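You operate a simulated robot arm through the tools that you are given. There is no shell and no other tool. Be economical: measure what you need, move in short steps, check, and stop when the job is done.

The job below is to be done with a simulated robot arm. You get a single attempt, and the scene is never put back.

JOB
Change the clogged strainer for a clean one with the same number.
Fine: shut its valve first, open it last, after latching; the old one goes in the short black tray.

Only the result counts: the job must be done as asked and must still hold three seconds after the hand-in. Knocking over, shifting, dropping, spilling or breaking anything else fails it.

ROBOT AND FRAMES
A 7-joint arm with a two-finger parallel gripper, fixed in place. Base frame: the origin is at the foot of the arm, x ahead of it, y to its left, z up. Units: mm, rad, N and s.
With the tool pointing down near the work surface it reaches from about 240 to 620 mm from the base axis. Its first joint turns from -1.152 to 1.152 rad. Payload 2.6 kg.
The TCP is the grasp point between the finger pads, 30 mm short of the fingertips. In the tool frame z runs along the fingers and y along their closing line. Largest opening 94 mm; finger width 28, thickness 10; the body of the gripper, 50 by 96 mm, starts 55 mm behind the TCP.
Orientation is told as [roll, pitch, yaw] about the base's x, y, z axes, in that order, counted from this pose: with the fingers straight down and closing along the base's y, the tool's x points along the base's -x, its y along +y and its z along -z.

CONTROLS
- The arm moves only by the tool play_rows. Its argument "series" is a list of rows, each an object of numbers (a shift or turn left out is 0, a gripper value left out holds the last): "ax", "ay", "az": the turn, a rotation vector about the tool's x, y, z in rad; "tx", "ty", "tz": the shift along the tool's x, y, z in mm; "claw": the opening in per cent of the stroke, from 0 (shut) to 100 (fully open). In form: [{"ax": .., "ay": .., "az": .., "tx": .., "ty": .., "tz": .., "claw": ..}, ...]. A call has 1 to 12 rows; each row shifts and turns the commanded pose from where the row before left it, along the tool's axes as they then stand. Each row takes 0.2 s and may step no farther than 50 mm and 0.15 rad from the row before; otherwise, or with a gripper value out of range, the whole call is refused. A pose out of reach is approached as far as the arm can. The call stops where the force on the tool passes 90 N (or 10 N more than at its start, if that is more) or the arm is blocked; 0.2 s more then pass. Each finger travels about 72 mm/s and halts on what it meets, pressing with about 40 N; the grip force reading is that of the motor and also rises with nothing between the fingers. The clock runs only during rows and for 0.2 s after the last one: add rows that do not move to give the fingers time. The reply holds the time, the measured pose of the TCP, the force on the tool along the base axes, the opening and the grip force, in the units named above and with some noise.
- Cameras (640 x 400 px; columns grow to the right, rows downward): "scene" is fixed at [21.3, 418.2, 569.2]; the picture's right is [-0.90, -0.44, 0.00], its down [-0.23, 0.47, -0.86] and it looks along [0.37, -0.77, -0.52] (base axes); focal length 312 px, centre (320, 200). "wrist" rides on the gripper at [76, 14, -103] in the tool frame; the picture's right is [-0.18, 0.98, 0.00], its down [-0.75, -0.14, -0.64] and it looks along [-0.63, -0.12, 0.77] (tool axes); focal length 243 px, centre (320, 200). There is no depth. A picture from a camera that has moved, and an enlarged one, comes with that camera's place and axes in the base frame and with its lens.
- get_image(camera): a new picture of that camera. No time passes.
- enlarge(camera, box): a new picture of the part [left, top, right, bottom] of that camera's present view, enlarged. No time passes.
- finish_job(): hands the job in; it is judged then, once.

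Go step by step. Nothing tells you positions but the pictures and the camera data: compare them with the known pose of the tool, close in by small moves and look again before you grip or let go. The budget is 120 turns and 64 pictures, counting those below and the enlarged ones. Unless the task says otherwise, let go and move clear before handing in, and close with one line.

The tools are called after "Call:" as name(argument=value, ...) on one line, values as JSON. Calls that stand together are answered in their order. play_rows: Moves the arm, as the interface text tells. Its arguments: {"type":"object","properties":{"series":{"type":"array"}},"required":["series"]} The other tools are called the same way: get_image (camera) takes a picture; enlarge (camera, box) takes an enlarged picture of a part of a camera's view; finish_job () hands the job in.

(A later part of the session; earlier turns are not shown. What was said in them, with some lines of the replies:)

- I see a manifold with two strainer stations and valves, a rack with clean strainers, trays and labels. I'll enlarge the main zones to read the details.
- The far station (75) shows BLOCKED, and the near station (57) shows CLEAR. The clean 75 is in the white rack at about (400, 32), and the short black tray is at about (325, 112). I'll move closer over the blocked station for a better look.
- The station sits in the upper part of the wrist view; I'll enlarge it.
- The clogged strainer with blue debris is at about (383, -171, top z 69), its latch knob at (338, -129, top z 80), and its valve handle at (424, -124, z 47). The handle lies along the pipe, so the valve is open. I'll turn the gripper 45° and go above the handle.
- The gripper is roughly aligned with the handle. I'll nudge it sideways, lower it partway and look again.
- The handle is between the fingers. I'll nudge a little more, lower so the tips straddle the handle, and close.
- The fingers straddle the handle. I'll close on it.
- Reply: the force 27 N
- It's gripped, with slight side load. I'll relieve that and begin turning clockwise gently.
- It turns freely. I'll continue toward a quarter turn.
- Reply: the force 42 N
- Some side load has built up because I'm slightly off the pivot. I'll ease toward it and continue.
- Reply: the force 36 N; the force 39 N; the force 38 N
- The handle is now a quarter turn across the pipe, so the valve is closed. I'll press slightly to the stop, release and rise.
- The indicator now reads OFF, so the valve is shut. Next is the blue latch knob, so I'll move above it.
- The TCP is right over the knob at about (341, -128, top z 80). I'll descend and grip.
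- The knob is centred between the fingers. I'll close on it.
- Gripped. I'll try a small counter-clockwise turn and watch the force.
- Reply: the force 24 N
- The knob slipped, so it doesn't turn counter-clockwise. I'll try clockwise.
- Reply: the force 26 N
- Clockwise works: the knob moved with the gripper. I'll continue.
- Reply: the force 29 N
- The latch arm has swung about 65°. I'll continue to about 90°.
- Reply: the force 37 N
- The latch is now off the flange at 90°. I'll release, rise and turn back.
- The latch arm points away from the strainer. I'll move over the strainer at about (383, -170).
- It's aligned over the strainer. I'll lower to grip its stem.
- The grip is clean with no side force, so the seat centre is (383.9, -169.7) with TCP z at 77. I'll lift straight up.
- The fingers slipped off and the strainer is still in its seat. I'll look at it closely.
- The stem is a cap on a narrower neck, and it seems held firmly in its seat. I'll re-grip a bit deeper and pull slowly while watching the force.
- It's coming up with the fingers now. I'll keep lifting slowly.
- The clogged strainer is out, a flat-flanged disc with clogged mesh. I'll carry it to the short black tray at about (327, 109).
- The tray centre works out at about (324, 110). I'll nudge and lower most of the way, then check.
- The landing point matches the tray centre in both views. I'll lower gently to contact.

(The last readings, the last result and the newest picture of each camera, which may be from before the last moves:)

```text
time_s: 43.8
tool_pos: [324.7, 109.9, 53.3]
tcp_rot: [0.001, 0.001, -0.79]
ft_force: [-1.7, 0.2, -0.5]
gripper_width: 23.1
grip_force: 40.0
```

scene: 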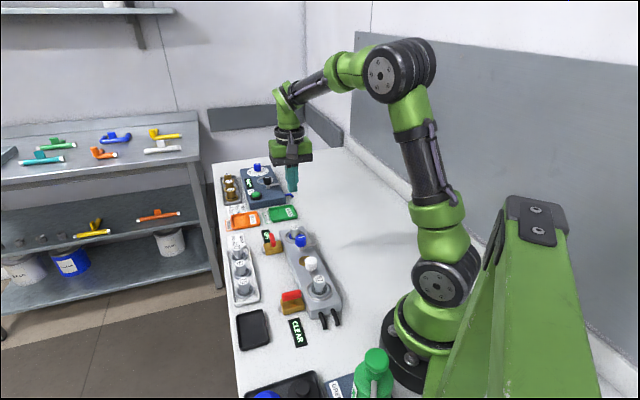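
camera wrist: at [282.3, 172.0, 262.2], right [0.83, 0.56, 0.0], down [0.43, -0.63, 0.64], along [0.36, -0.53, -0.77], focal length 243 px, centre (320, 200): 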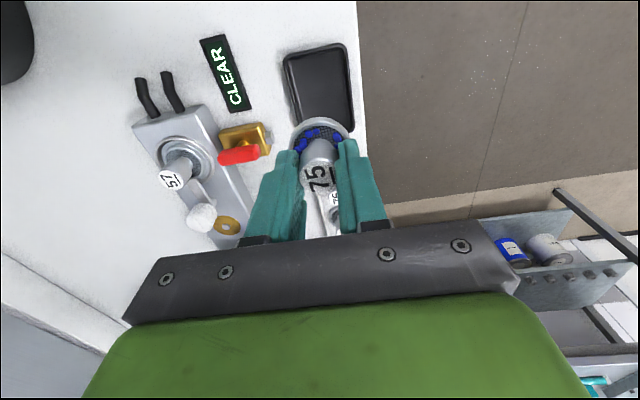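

Call:
play_rows(series=[{"tz": 1}, {"tz": 1}, {"tz": 1}, {}])

Call:
enlarge(camera="scene", box=[210, 280, 306, 360])

```text
time_s: 44.8
tool_pos: [325.3, 108.5, 51.6]
tcp_rot: [0.003, 0.002, -0.791]
ft_force: [-4.7, -1.4, 19.9]
gripper_width: 23.4
grip_force: 40.2
```

```text
5.00 times, centred on (258, 320) of scene
camera zoom: at [21.2, 418.1, 569.2], right [-0.9, -0.44, 0.0], down [-0.23, 0.47, -0.86], along [0.38, -0.77, -0.52], focal length 1561 px, centre (630, -400)
```

zoom: 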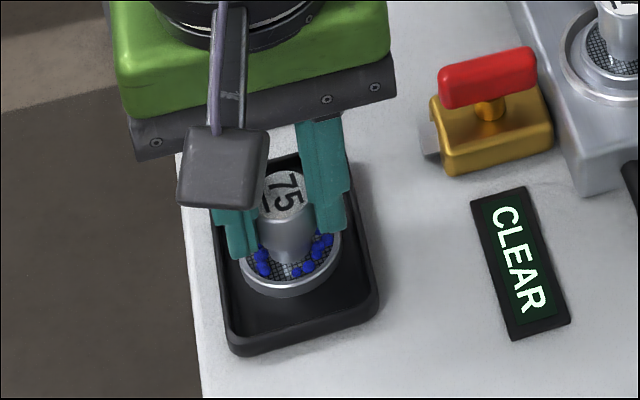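

It touches the tray floor inside the walls. I'll release and rise.

Call:
play_rows(series=[{"tz": -0.7}, {"claw": 36}, {}, {"tz": -15}, {"tz": -30}, {"tz": -45}, {}])

Call:
enlarge(camera="scene", box=[202, 230, 314, 350])

Call:
get_image(camera="wrist")

```text
time_s: 46.4
tool_pos: [324.6, 110.4, 141.8]
tcp_rot: [-0.001, -0.001, -0.791]
ft_force: [-0.1, 0.9, -0.3]
gripper_width: 34.0
grip_force: 0.1
```

```text
3.33 times, centred on (258, 290) of scene
camera zoom: at [21.3, 418.2, 569.2], right [-0.9, -0.44, 0.0], down [-0.23, 0.47, -0.86], along [0.37, -0.77, -0.52], focal length 1041 px, centre (527, -100)
```

zoom: 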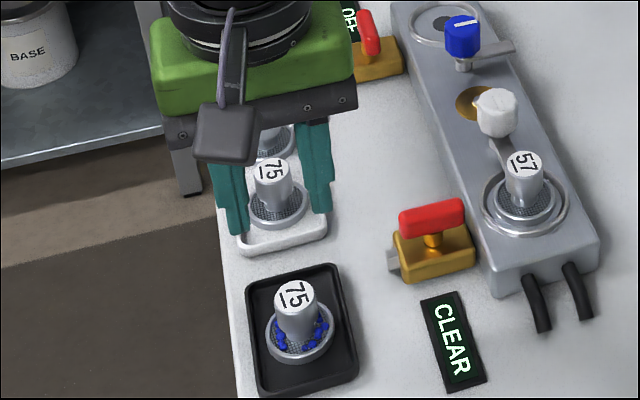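

```text
16 pictures are left
camera wrist: at [282.4, 173.9, 244.0], right [0.83, 0.56, 0.0], down [0.43, -0.63, 0.64], along [0.36, -0.53, -0.77], focal length 243 px, centre (320, 200)
```

wrist: 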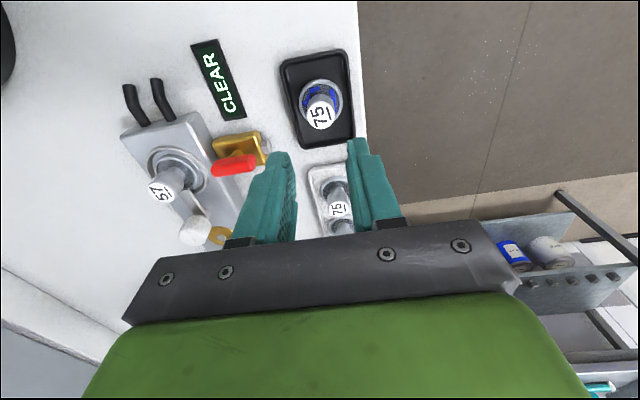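

The old strainer is in the short tray. Next is the clean 75 in the rack, at about (400, 35).

Call:
play_rows(series=[{"tx": -27, "claw": 40}, {"tx": -27}, {"tx": -27}, {"tx": -26}, {"tz": 30}, {"tz": 20}, {}])

Call:
enlarge(camera="scene", box=[202, 230, 298, 320])

Call:
enlarge(camera="wrist", box=[220, 50, 420, 250])

```text
time_s: 48.0
tool_pos: [399.4, 32.8, 90.6]
tcp_rot: [0.0, 0.001, -0.792]
ft_force: [0.1, 0.1, 0.4]
gripper_width: 37.5
grip_force: 0.1
```

```text
4.44 times, centred on (250, 275) of scene
camera zoom: at [21.3, 418.2, 569.2], right [-0.9, -0.44, 0.0], down [-0.23, 0.47, -0.86], along [0.37, -0.77, -0.52], focal length 1387 px, centre (631, -133)
```

zoom: 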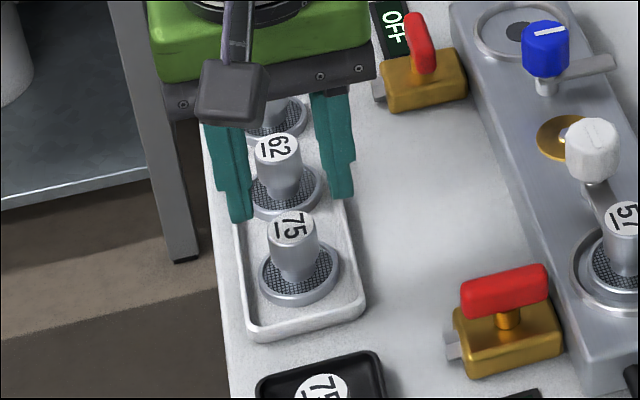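

```text
2.00 times, centred on (320, 150) of wrist
camera zoom: at [355.4, 97.6, 193.4], right [0.83, 0.56, 0.0], down [0.43, -0.63, 0.64], along [0.36, -0.53, -0.77], focal length 485 px, centre (320, 300)
```

zoom: 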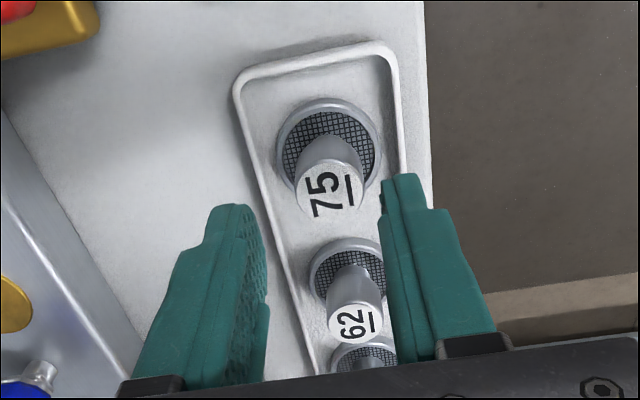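

The clean 75 is at about (400, 37). I'll correct, lower and check.

Call:
play_rows(series=[{"tx": 2.5, "ty": 3, "tz": 8}, {"tz": 10}, {"tz": 10}, {"tz": 6}, {"tz": 4}, {}])

Call:
enlarge(camera="scene", box=[202, 250, 298, 320])

Call:
enlarge(camera="wrist", box=[220, 50, 420, 250])

```text
time_s: 49.4
tool_pos: [399.8, 38.3, 52.5]
tcp_rot: [0.001, -0.001, -0.791]
ft_force: [-0.3, -0.1, 0.9]
gripper_width: 37.6
grip_force: 0.0
```

```text
5.71 times, centred on (250, 285) of scene
camera zoom: at [21.3, 418.2, 569.2], right [-0.9, -0.44, 0.0], down [-0.23, 0.47, -0.86], along [0.37, -0.77, -0.52], focal length 1784 px, centre (720, -286)
```

zoom: 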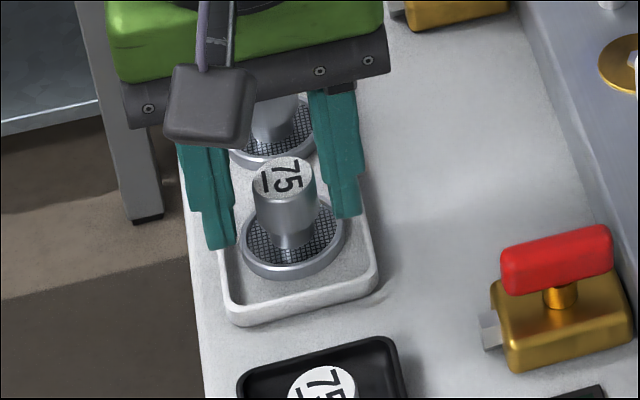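

```text
2.00 times, centred on (320, 150) of wrist
camera zoom: at [357.4, 102.5, 155.0], right [0.83, 0.56, 0.0], down [0.43, -0.63, 0.64], along [0.36, -0.53, -0.77], focal length 485 px, centre (320, 300)
```

zoom: 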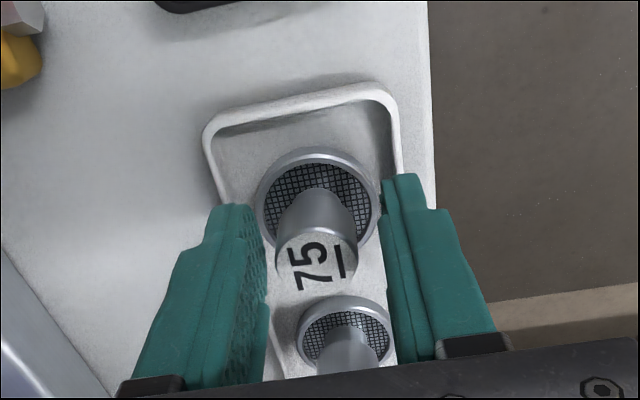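

It's centred. I'll grip and lift slowly.

Call:
play_rows(series=[{"tz": 2}, {"claw": 0}, {}, {}, {"tz": -1}, {"tz": -2}, {"tz": -2}, {}])

Call:
play_rows(series=[{"tz": -3}, {"tz": -4}, {"tz": -5}, {"tz": -6}, {"tz": -8}, {"tz": -10}, {"tz": -15}, {"tz": -20}, {"tz": -20}, {}])

Call:
enlarge(camera="wrist", box=[220, 50, 420, 250])

```text
time_s: 51.2
tool_pos: [401.3, 37.8, 56.5]
tcp_rot: [0.0, -0.002, -0.789]
ft_force: [-0.6, -0.2, -0.2]
gripper_width: 23.5
grip_force: 40.1
```

```text
time_s: 53.4
tool_pos: [400.9, 35.0, 147.1]
tcp_rot: [0.0, 0.0, -0.79]
ft_force: [0.2, -0.3, -0.8]
gripper_width: 23.3
grip_force: 39.9
```

```text
2.00 times, centred on (320, 150) of wrist
camera zoom: at [357.4, 101.0, 249.0], right [0.83, 0.56, 0.0], down [0.43, -0.63, 0.64], along [0.36, -0.53, -0.77], focal length 485 px, centre (320, 300)
```

zoom: 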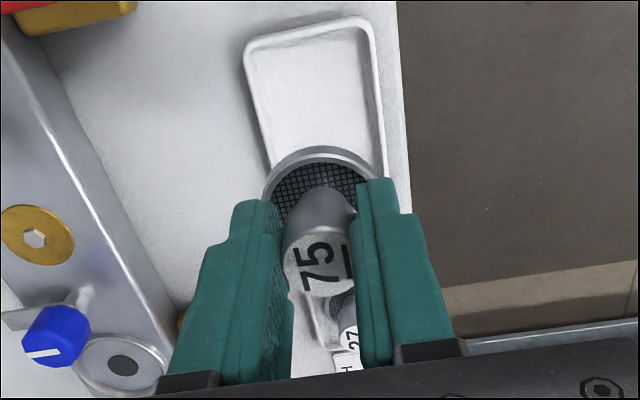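

The clean one is held, sitting about 4 mm off the pad centre along the tool x axis compared with how I held the old one. I'll move above the seat and compare before lowering.

Call:
play_rows(series=[{"tx": -9, "ty": -11}, {"tx": -19, "ty": -22.5}, {"tx": -19, "ty": -22.5}, {"tx": -19, "ty": -22.5}, {"tx": -19, "ty": -22.5}, {"tx": -19, "ty": -22.5}, {"tx": -18, "ty": -22.5}, {"tx": -9, "ty": -11}, {}, {"tz": 15}, {"tz": 12}, {}])

Call:
enlarge(camera="scene", box=[272, 190, 336, 240])

Call:
enlarge(camera="wrist", box=[220, 50, 420, 250])

```text
time_s: 56.0
tool_pos: [381.9, -166.2, 120.0]
tcp_rot: [0.0, 0.001, -0.791]
ft_force: [-0.2, -0.2, -0.6]
gripper_width: 23.5
grip_force: 40.5
```

```text
8.00 times, centred on (304, 215) of scene
camera zoom: at [21.3, 418.2, 569.2], right [-0.9, -0.44, 0.0], down [-0.23, 0.47, -0.86], along [0.37, -0.77, -0.52], focal length 2497 px, centre (448, 80)
```

zoom: 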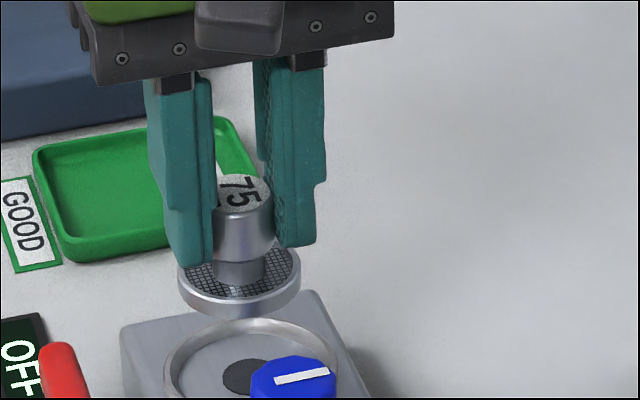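

```text
2.00 times, centred on (320, 150) of wrist
camera zoom: at [338.4, -101.6, 222.0], right [0.83, 0.56, 0.0], down [0.43, -0.63, 0.64], along [0.36, -0.53, -0.77], focal length 485 px, centre (320, 300)
```

zoom: 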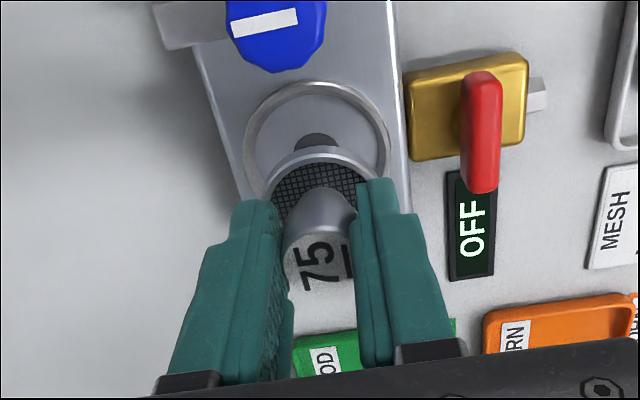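

Compared with the old one at the same height, the flange is nearly above the seat centre, within about 1 mm. I'll lower close to the seat and check.

Call:
play_rows(series=[{"ty": -0.6, "tz": 10}, {"tz": 10}, {"tz": 8}, {"tz": 6}, {}])

Call:
enlarge(camera="scene", box=[280, 210, 328, 240])

```text
time_s: 57.2
tool_pos: [381.7, -166.3, 84.7]
tcp_rot: [0.002, -0.001, -0.791]
ft_force: [-0.8, -0.2, -1.2]
gripper_width: 23.3
grip_force: 40.2
```

```text
13.33 times, centred on (304, 225) of scene
camera zoom: at [21.3, 418.2, 569.2], right [-0.9, -0.44, 0.0], down [-0.23, 0.47, -0.86], along [0.37, -0.77, -0.52], focal length 4162 px, centre (533, -133)
```

zoom: 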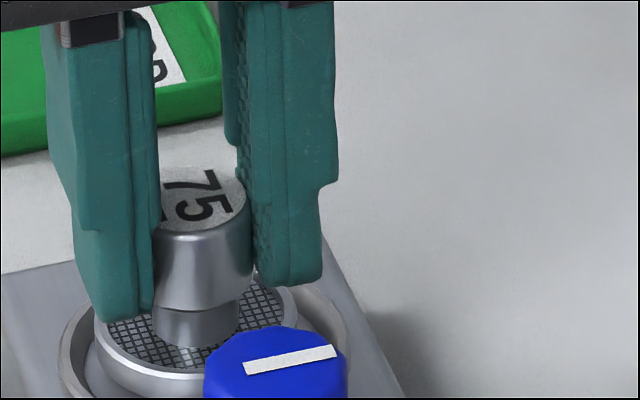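

Call:
play_rows(series=[{"ty": -1.1, "tx": 0.3}, {"tz": 2}, {"tz": 1.5}, {}])

Call:
play_rows(series=[{"tz": 1}, {"tz": 1}, {}])

```text
time_s: 58.2
tool_pos: [380.3, -167.6, 82.3]
tcp_rot: [0.001, 0.001, -0.791]
ft_force: [0.6, -0.5, -1.2]
gripper_width: 23.4
grip_force: 40.1
```

```text
time_s: 59.0
tool_pos: [381.6, -167.4, 80.2]
tcp_rot: [0.001, 0.0, -0.791]
ft_force: [-0.3, -1.0, -0.6]
gripper_width: 23.3
grip_force: 40.3
```

Call:
play_rows(series=[{"tz": 1}, {"tz": 1}, {}])

Call:
play_rows(series=[{"tz": 1}, {"tz": 1}, {}])

```text
time_s: 59.8
tool_pos: [380.9, -167.0, 78.7]
tcp_rot: [0.001, 0.0, -0.79]
ft_force: [0.5, -0.5, -0.3]
gripper_width: 23.4
grip_force: 39.5
```

```text
time_s: 60.6
tool_pos: [381.3, -167.7, 77.3]
tcp_rot: [0.003, -0.001, -0.791]
ft_force: [-2.7, 1.5, 13.9]
gripper_width: 23.2
grip_force: 39.8
```

It made contact with about 14 N. I'll check whether it's seated.

Call:
enlarge(camera="scene", box=[280, 215, 328, 245])

```text
13.33 times, centred on (304, 230) of scene
camera zoom: at [21.3, 418.2, 569.2], right [-0.9, -0.44, 0.0], down [-0.23, 0.47, -0.86], along [0.37, -0.77, -0.52], focal length 4162 px, centre (533, -200)
```

zoom: 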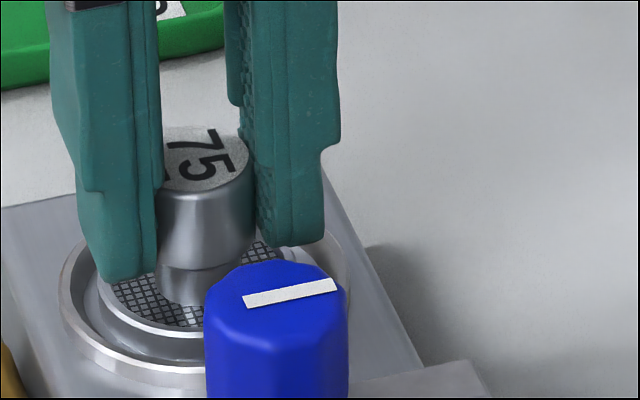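

The picture matches the originally seated strainer, so it's seated. I'll release and rise.

Call:
play_rows(series=[{"tz": -0.4}, {"claw": 40}, {}, {"tz": -8}, {"tz": -20}, {"tz": -30}, {"tz": -20}, {}])

Call:
enlarge(camera="scene", box=[280, 215, 328, 245])

```text
time_s: 62.4
tool_pos: [379.2, -168.4, 156.8]
tcp_rot: [0.0, 0.0, -0.791]
ft_force: [-0.3, -0.6, 0.6]
gripper_width: 37.7
grip_force: 0.2
```

```text
13.33 times, centred on (304, 230) of scene
camera zoom: at [21.3, 418.2, 569.2], right [-0.9, -0.44, 0.0], down [-0.23, 0.47, -0.86], along [0.37, -0.77, -0.52], focal length 4162 px, centre (533, -200)
```

zoom: 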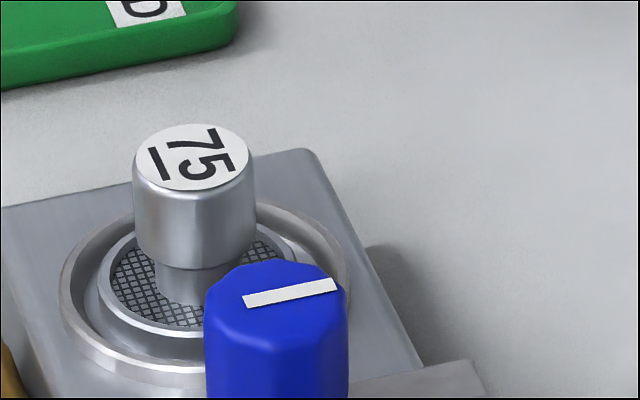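

It's seated exactly like the original. Next is re-latching, so I'll go over the blue knob and down.

Call:
play_rows(series=[{"tx": 19, "claw": 50}, {"tx": 19}, {"tx": 18}, {}, {"tz": 20}, {"tz": 20}, {"tz": 15}, {"tz": 10}, {}])

Call:
enlarge(camera="wrist", box=[220, 50, 420, 250])

```text
time_s: 64.4
tool_pos: [340.7, -127.9, 90.1]
tcp_rot: [-0.001, 0.0, -0.791]
ft_force: [0.6, 0.5, -0.5]
gripper_width: 47.1
grip_force: 0.2
```

```text
2.00 times, centred on (320, 150) of wrist
camera zoom: at [297.6, -62.6, 192.3], right [0.83, 0.56, 0.0], down [0.43, -0.63, 0.64], along [0.36, -0.53, -0.77], focal length 485 px, centre (320, 300)
```

zoom: 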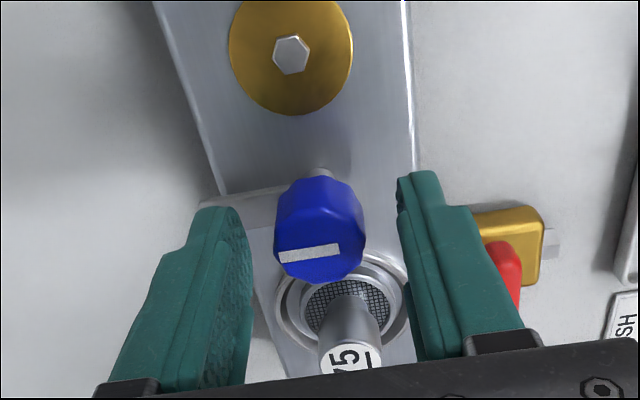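

Centred. I'll close and turn counter-clockwise in stages.

Call:
play_rows(series=[{"claw": 30}, {"claw": 0}, {}, {}, {"az": -0.12}, {"az": -0.13}, {"az": -0.13}, {"az": -0.13}, {}])

Call:
play_rows(series=[{"az": -0.13}, {"az": -0.13}, {"az": -0.13}, {}])

Call:
enlarge(camera="wrist", box=[220, 50, 420, 250])

```text
time_s: 66.4
tool_pos: [339.9, -130.0, 90.5]
tcp_rot: [-0.004, 0.002, -0.283]
ft_force: [-30.7, -17.1, 16.3]
gripper_width: 27.6
grip_force: 44.9
```

```text
time_s: 67.4
tool_pos: [342.1, -130.3, 89.4]
tcp_rot: [-0.008, -0.004, 0.112]
ft_force: [8.3, -31.3, -19.3]
gripper_width: 26.7
grip_force: 45.2
```

```text
2.00 times, centred on (320, 150) of wrist
camera zoom: at [264.5, -123.6, 191.7], right [0.07, 1.0, -0.01], down [0.76, -0.05, 0.65], along [0.64, -0.05, -0.76], focal length 485 px, centre (320, 300)
```

zoom: 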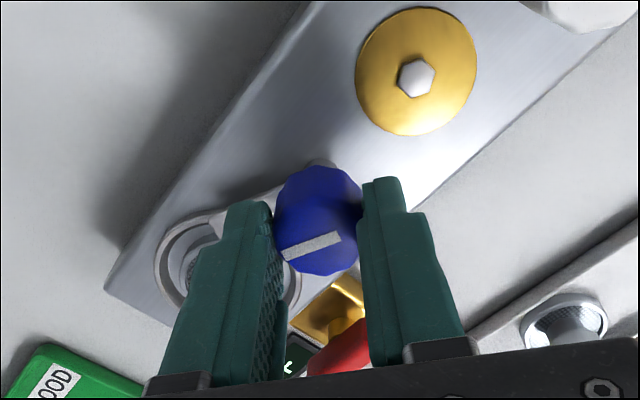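

The latch arm is swinging toward the strainer, with a little slip. I'll ease the side load and continue.

Call:
play_rows(series=[{"ty": -2.5}, {}, {"az": -0.12}, {"az": -0.12}, {"az": -0.12}, {"az": -0.12}, {"az": -0.12}, {}])

Call:
enlarge(camera="wrist", box=[220, 50, 420, 250])

```text
time_s: 69.2
tool_pos: [341.2, -131.1, 91.0]
tcp_rot: [-0.006, 0.0, 0.708]
ft_force: [5.7, -28.5, 0.0]
gripper_width: 27.6
grip_force: 44.9
```

```text
2.00 times, centred on (320, 150) of wrist
camera zoom: at [273.6, -169.9, 192.5], right [-0.5, 0.87, -0.01], down [0.66, 0.39, 0.64], along [0.56, 0.32, -0.77], focal length 485 px, centre (320, 300)
```

zoom: 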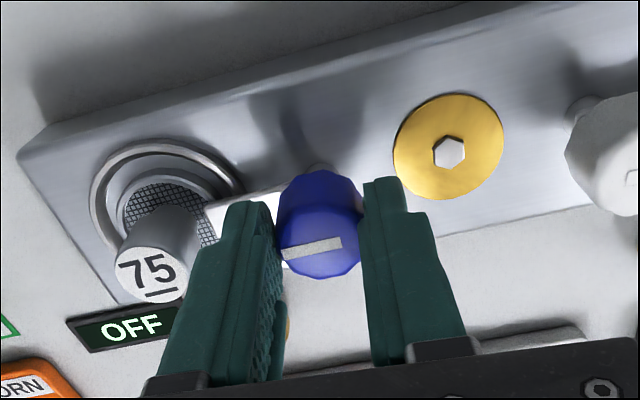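

Call:
play_rows(series=[{"ty": -1.5, "az": -0.1}, {"az": -0.12}, {"az": -0.12}, {"az": -0.06}, {}, {"claw": 45}, {}, {"tz": -30}, {"tz": -40}, {"tz": -20}, {}])

Call:
enlarge(camera="scene", box=[256, 205, 352, 265])

```text
time_s: 71.6
tool_pos: [343.0, -131.7, 180.8]
tcp_rot: [-0.001, 0.0, 1.111]
ft_force: [0.0, -0.1, -0.3]
gripper_width: 42.3
grip_force: 0.2
```

```text
6.67 times, centred on (304, 235) of scene
camera zoom: at [21.3, 418.2, 569.2], right [-0.9, -0.44, 0.0], down [-0.23, 0.47, -0.86], along [0.37, -0.77, -0.52], focal length 2081 px, centre (427, -33)
```

zoom: 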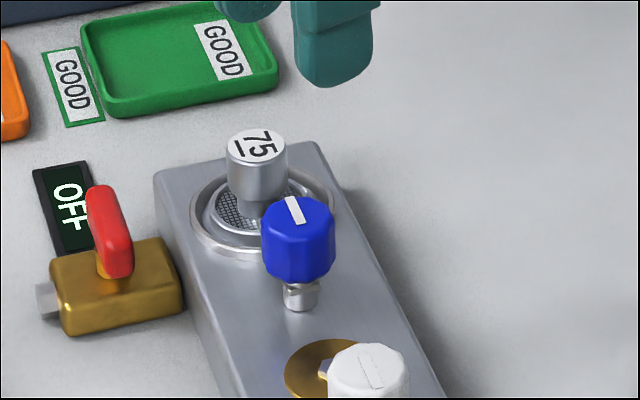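

The latch is back over the strainer, with the pointer as at the start. Last is the valve: I'll turn back to -45° and go above the handle.

Call:
play_rows(series=[{"az": 0.146}, {"az": 0.146}, {"az": 0.146}, {"az": 0.146}, {"az": 0.146}, {"az": 0.146}, {"az": 0.146}, {"az": 0.146}, {"az": 0.146}, {"az": 0.146}, {"az": 0.146}, {"az": 0.146}])

Call:
play_rows(series=[{"az": 0.144, "claw": 26}, {"tx": -17, "ty": 21.4}, {"tx": -17, "ty": 21.4}, {"tx": -17, "ty": 21.4}, {}, {}])

```text
time_s: 74.2
tool_pos: [341.6, -131.5, 180.6]
tcp_rot: [0.0, 0.001, -0.645]
ft_force: [-0.4, 0.4, -0.2]
gripper_width: 42.5
grip_force: 0.0
```

```text
time_s: 75.6
tool_pos: [422.8, -122.2, 179.2]
tcp_rot: [-0.001, 0.0, -0.785]
ft_force: [-0.4, -0.2, -0.4]
gripper_width: 24.5
grip_force: 0.1
```

Call:
play_rows(series=[{"tz": 40}, {"tz": 30}, {}])

Call:
play_rows(series=[{}])

Call:
enlarge(camera="wrist", box=[220, 40, 420, 240])

```text
time_s: 76.4
tool_pos: [422.1, -121.0, 109.4]
tcp_rot: [0.001, -0.001, -0.787]
ft_force: [0.8, 0.4, 0.1]
gripper_width: 24.5
grip_force: 0.1
```

```text
time_s: 76.8
tool_pos: [422.3, -121.0, 110.1]
tcp_rot: [-0.001, 0.001, -0.786]
ft_force: [0.0, -0.5, 0.3]
gripper_width: 24.2
grip_force: 0.1
```

```text
2.00 times, centred on (320, 140) of wrist
camera zoom: at [379.0, -56.5, 212.3], right [0.83, 0.56, 0.0], down [0.43, -0.63, 0.64], along [0.36, -0.53, -0.77], focal length 485 px, centre (320, 320)
```

zoom: 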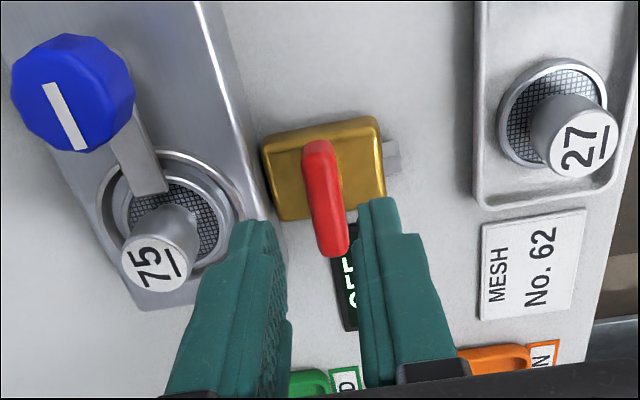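

The latch arm covers the flange and the handle is between the fingers. I'll nudge, lower and grip the handle.

Call:
play_rows(series=[{"tx": -2.5, "ty": 1.5, "tz": 10}, {"tz": 12}, {"tz": 10}, {"tz": 6}, {}])

Call:
play_rows(series=[{"claw": 0}, {}, {}])

```text
time_s: 78.0
tool_pos: [426.8, -120.6, 70.4]
tcp_rot: [0.0, 0.001, -0.784]
ft_force: [0.2, -0.1, 0.7]
gripper_width: 24.4
grip_force: 0.0
```

```text
time_s: 78.8
tool_pos: [426.1, -122.4, 71.0]
tcp_rot: [-0.004, 0.002, -0.791]
ft_force: [-12.9, -7.8, 1.4]
gripper_width: 12.7
grip_force: 44.8
```

Gripped. I'll turn counter-clockwise to reopen, in stages.

Call:
play_rows(series=[{"ty": -1}, {"az": -0.12}, {"az": -0.12}, {"az": -0.12}, {}])

```text
time_s: 80.0
tool_pos: [423.9, -125.3, 71.2]
tcp_rot: [-0.004, 0.004, -0.426]
ft_force: [-16.2, -12.9, -12.4]
gripper_width: 12.9
grip_force: 45.4
```

Call:
play_rows(series=[{"tx": 0.9, "ty": -1.6}, {"az": -0.12}, {"az": -0.12}, {"az": -0.12}, {"az": -0.06}, {}])

```text
time_s: 81.4
tool_pos: [424.3, -126.1, 70.6]
tcp_rot: [-0.002, -0.001, -0.006]
ft_force: [2.2, -18.7, -24.0]
gripper_width: 12.9
grip_force: 45.1
```

Call:
play_rows(series=[{"ty": -1.5, "tz": 0.5}, {"az": -0.12}, {"az": -0.12}, {"az": -0.12}, {"az": -0.06}, {}])

```text
time_s: 82.8
tool_pos: [423.6, -129.3, 71.7]
tcp_rot: [-0.008, 0.0, 0.414]
ft_force: [11.2, -23.7, -21.1]
gripper_width: 12.8
grip_force: 45.3
```

Call:
play_rows(series=[{"ty": -2}, {"az": -0.12}, {"az": -0.12}, {"az": -0.13}, {"az": -0.06}, {}, {"az": 0.06}])

```text
time_s: 84.4
tool_pos: [425.7, -130.5, 70.6]
tcp_rot: [-0.006, 0.002, 0.788]
ft_force: [6.3, -23.9, 2.1]
gripper_width: 12.6
grip_force: 45.0
```

A quarter turn is complete. I'll release, rise clear and check.

Call:
play_rows(series=[{"claw": 30}, {}, {"tz": -30}, {"tz": -45}, {"tz": -45}, {"tz": -45}, {}])

Call:
enlarge(camera="scene", box=[206, 205, 366, 355])

```text
time_s: 86.0
tool_pos: [424.8, -126.7, 237.4]
tcp_rot: [0.0, -0.001, 0.785]
ft_force: [0.2, 0.7, 0.5]
gripper_width: 28.2
grip_force: 0.2
```

```text
2.67 times, centred on (286, 280) of scene
camera zoom: at [21.3, 418.2, 569.2], right [-0.9, -0.44, 0.0], down [-0.23, 0.47, -0.86], along [0.37, -0.77, -0.52], focal length 832 px, centre (411, -13)
```

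zoom: 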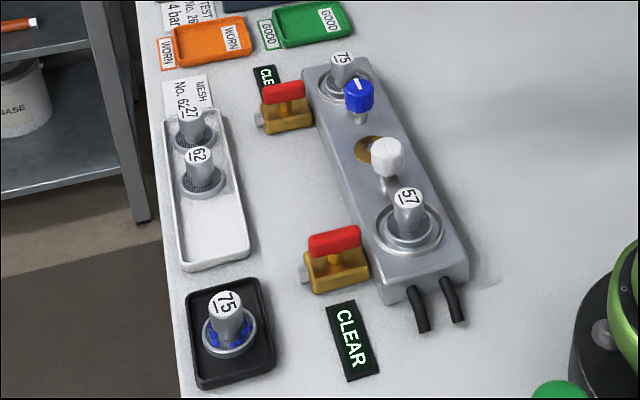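

The far indicator now reads CLEAR, the valve is open, the clean 75 is latched, the old one is in the short black tray, and the arm is clear. I'm handing in.

Call:
finish_job()

```text
The job is handed in.
```

The clogged 75 strainer has been swapped for the clean 75, latched with its valve reopened last; the old one is in the short black tray and the station's indicator now reads CLEAR.
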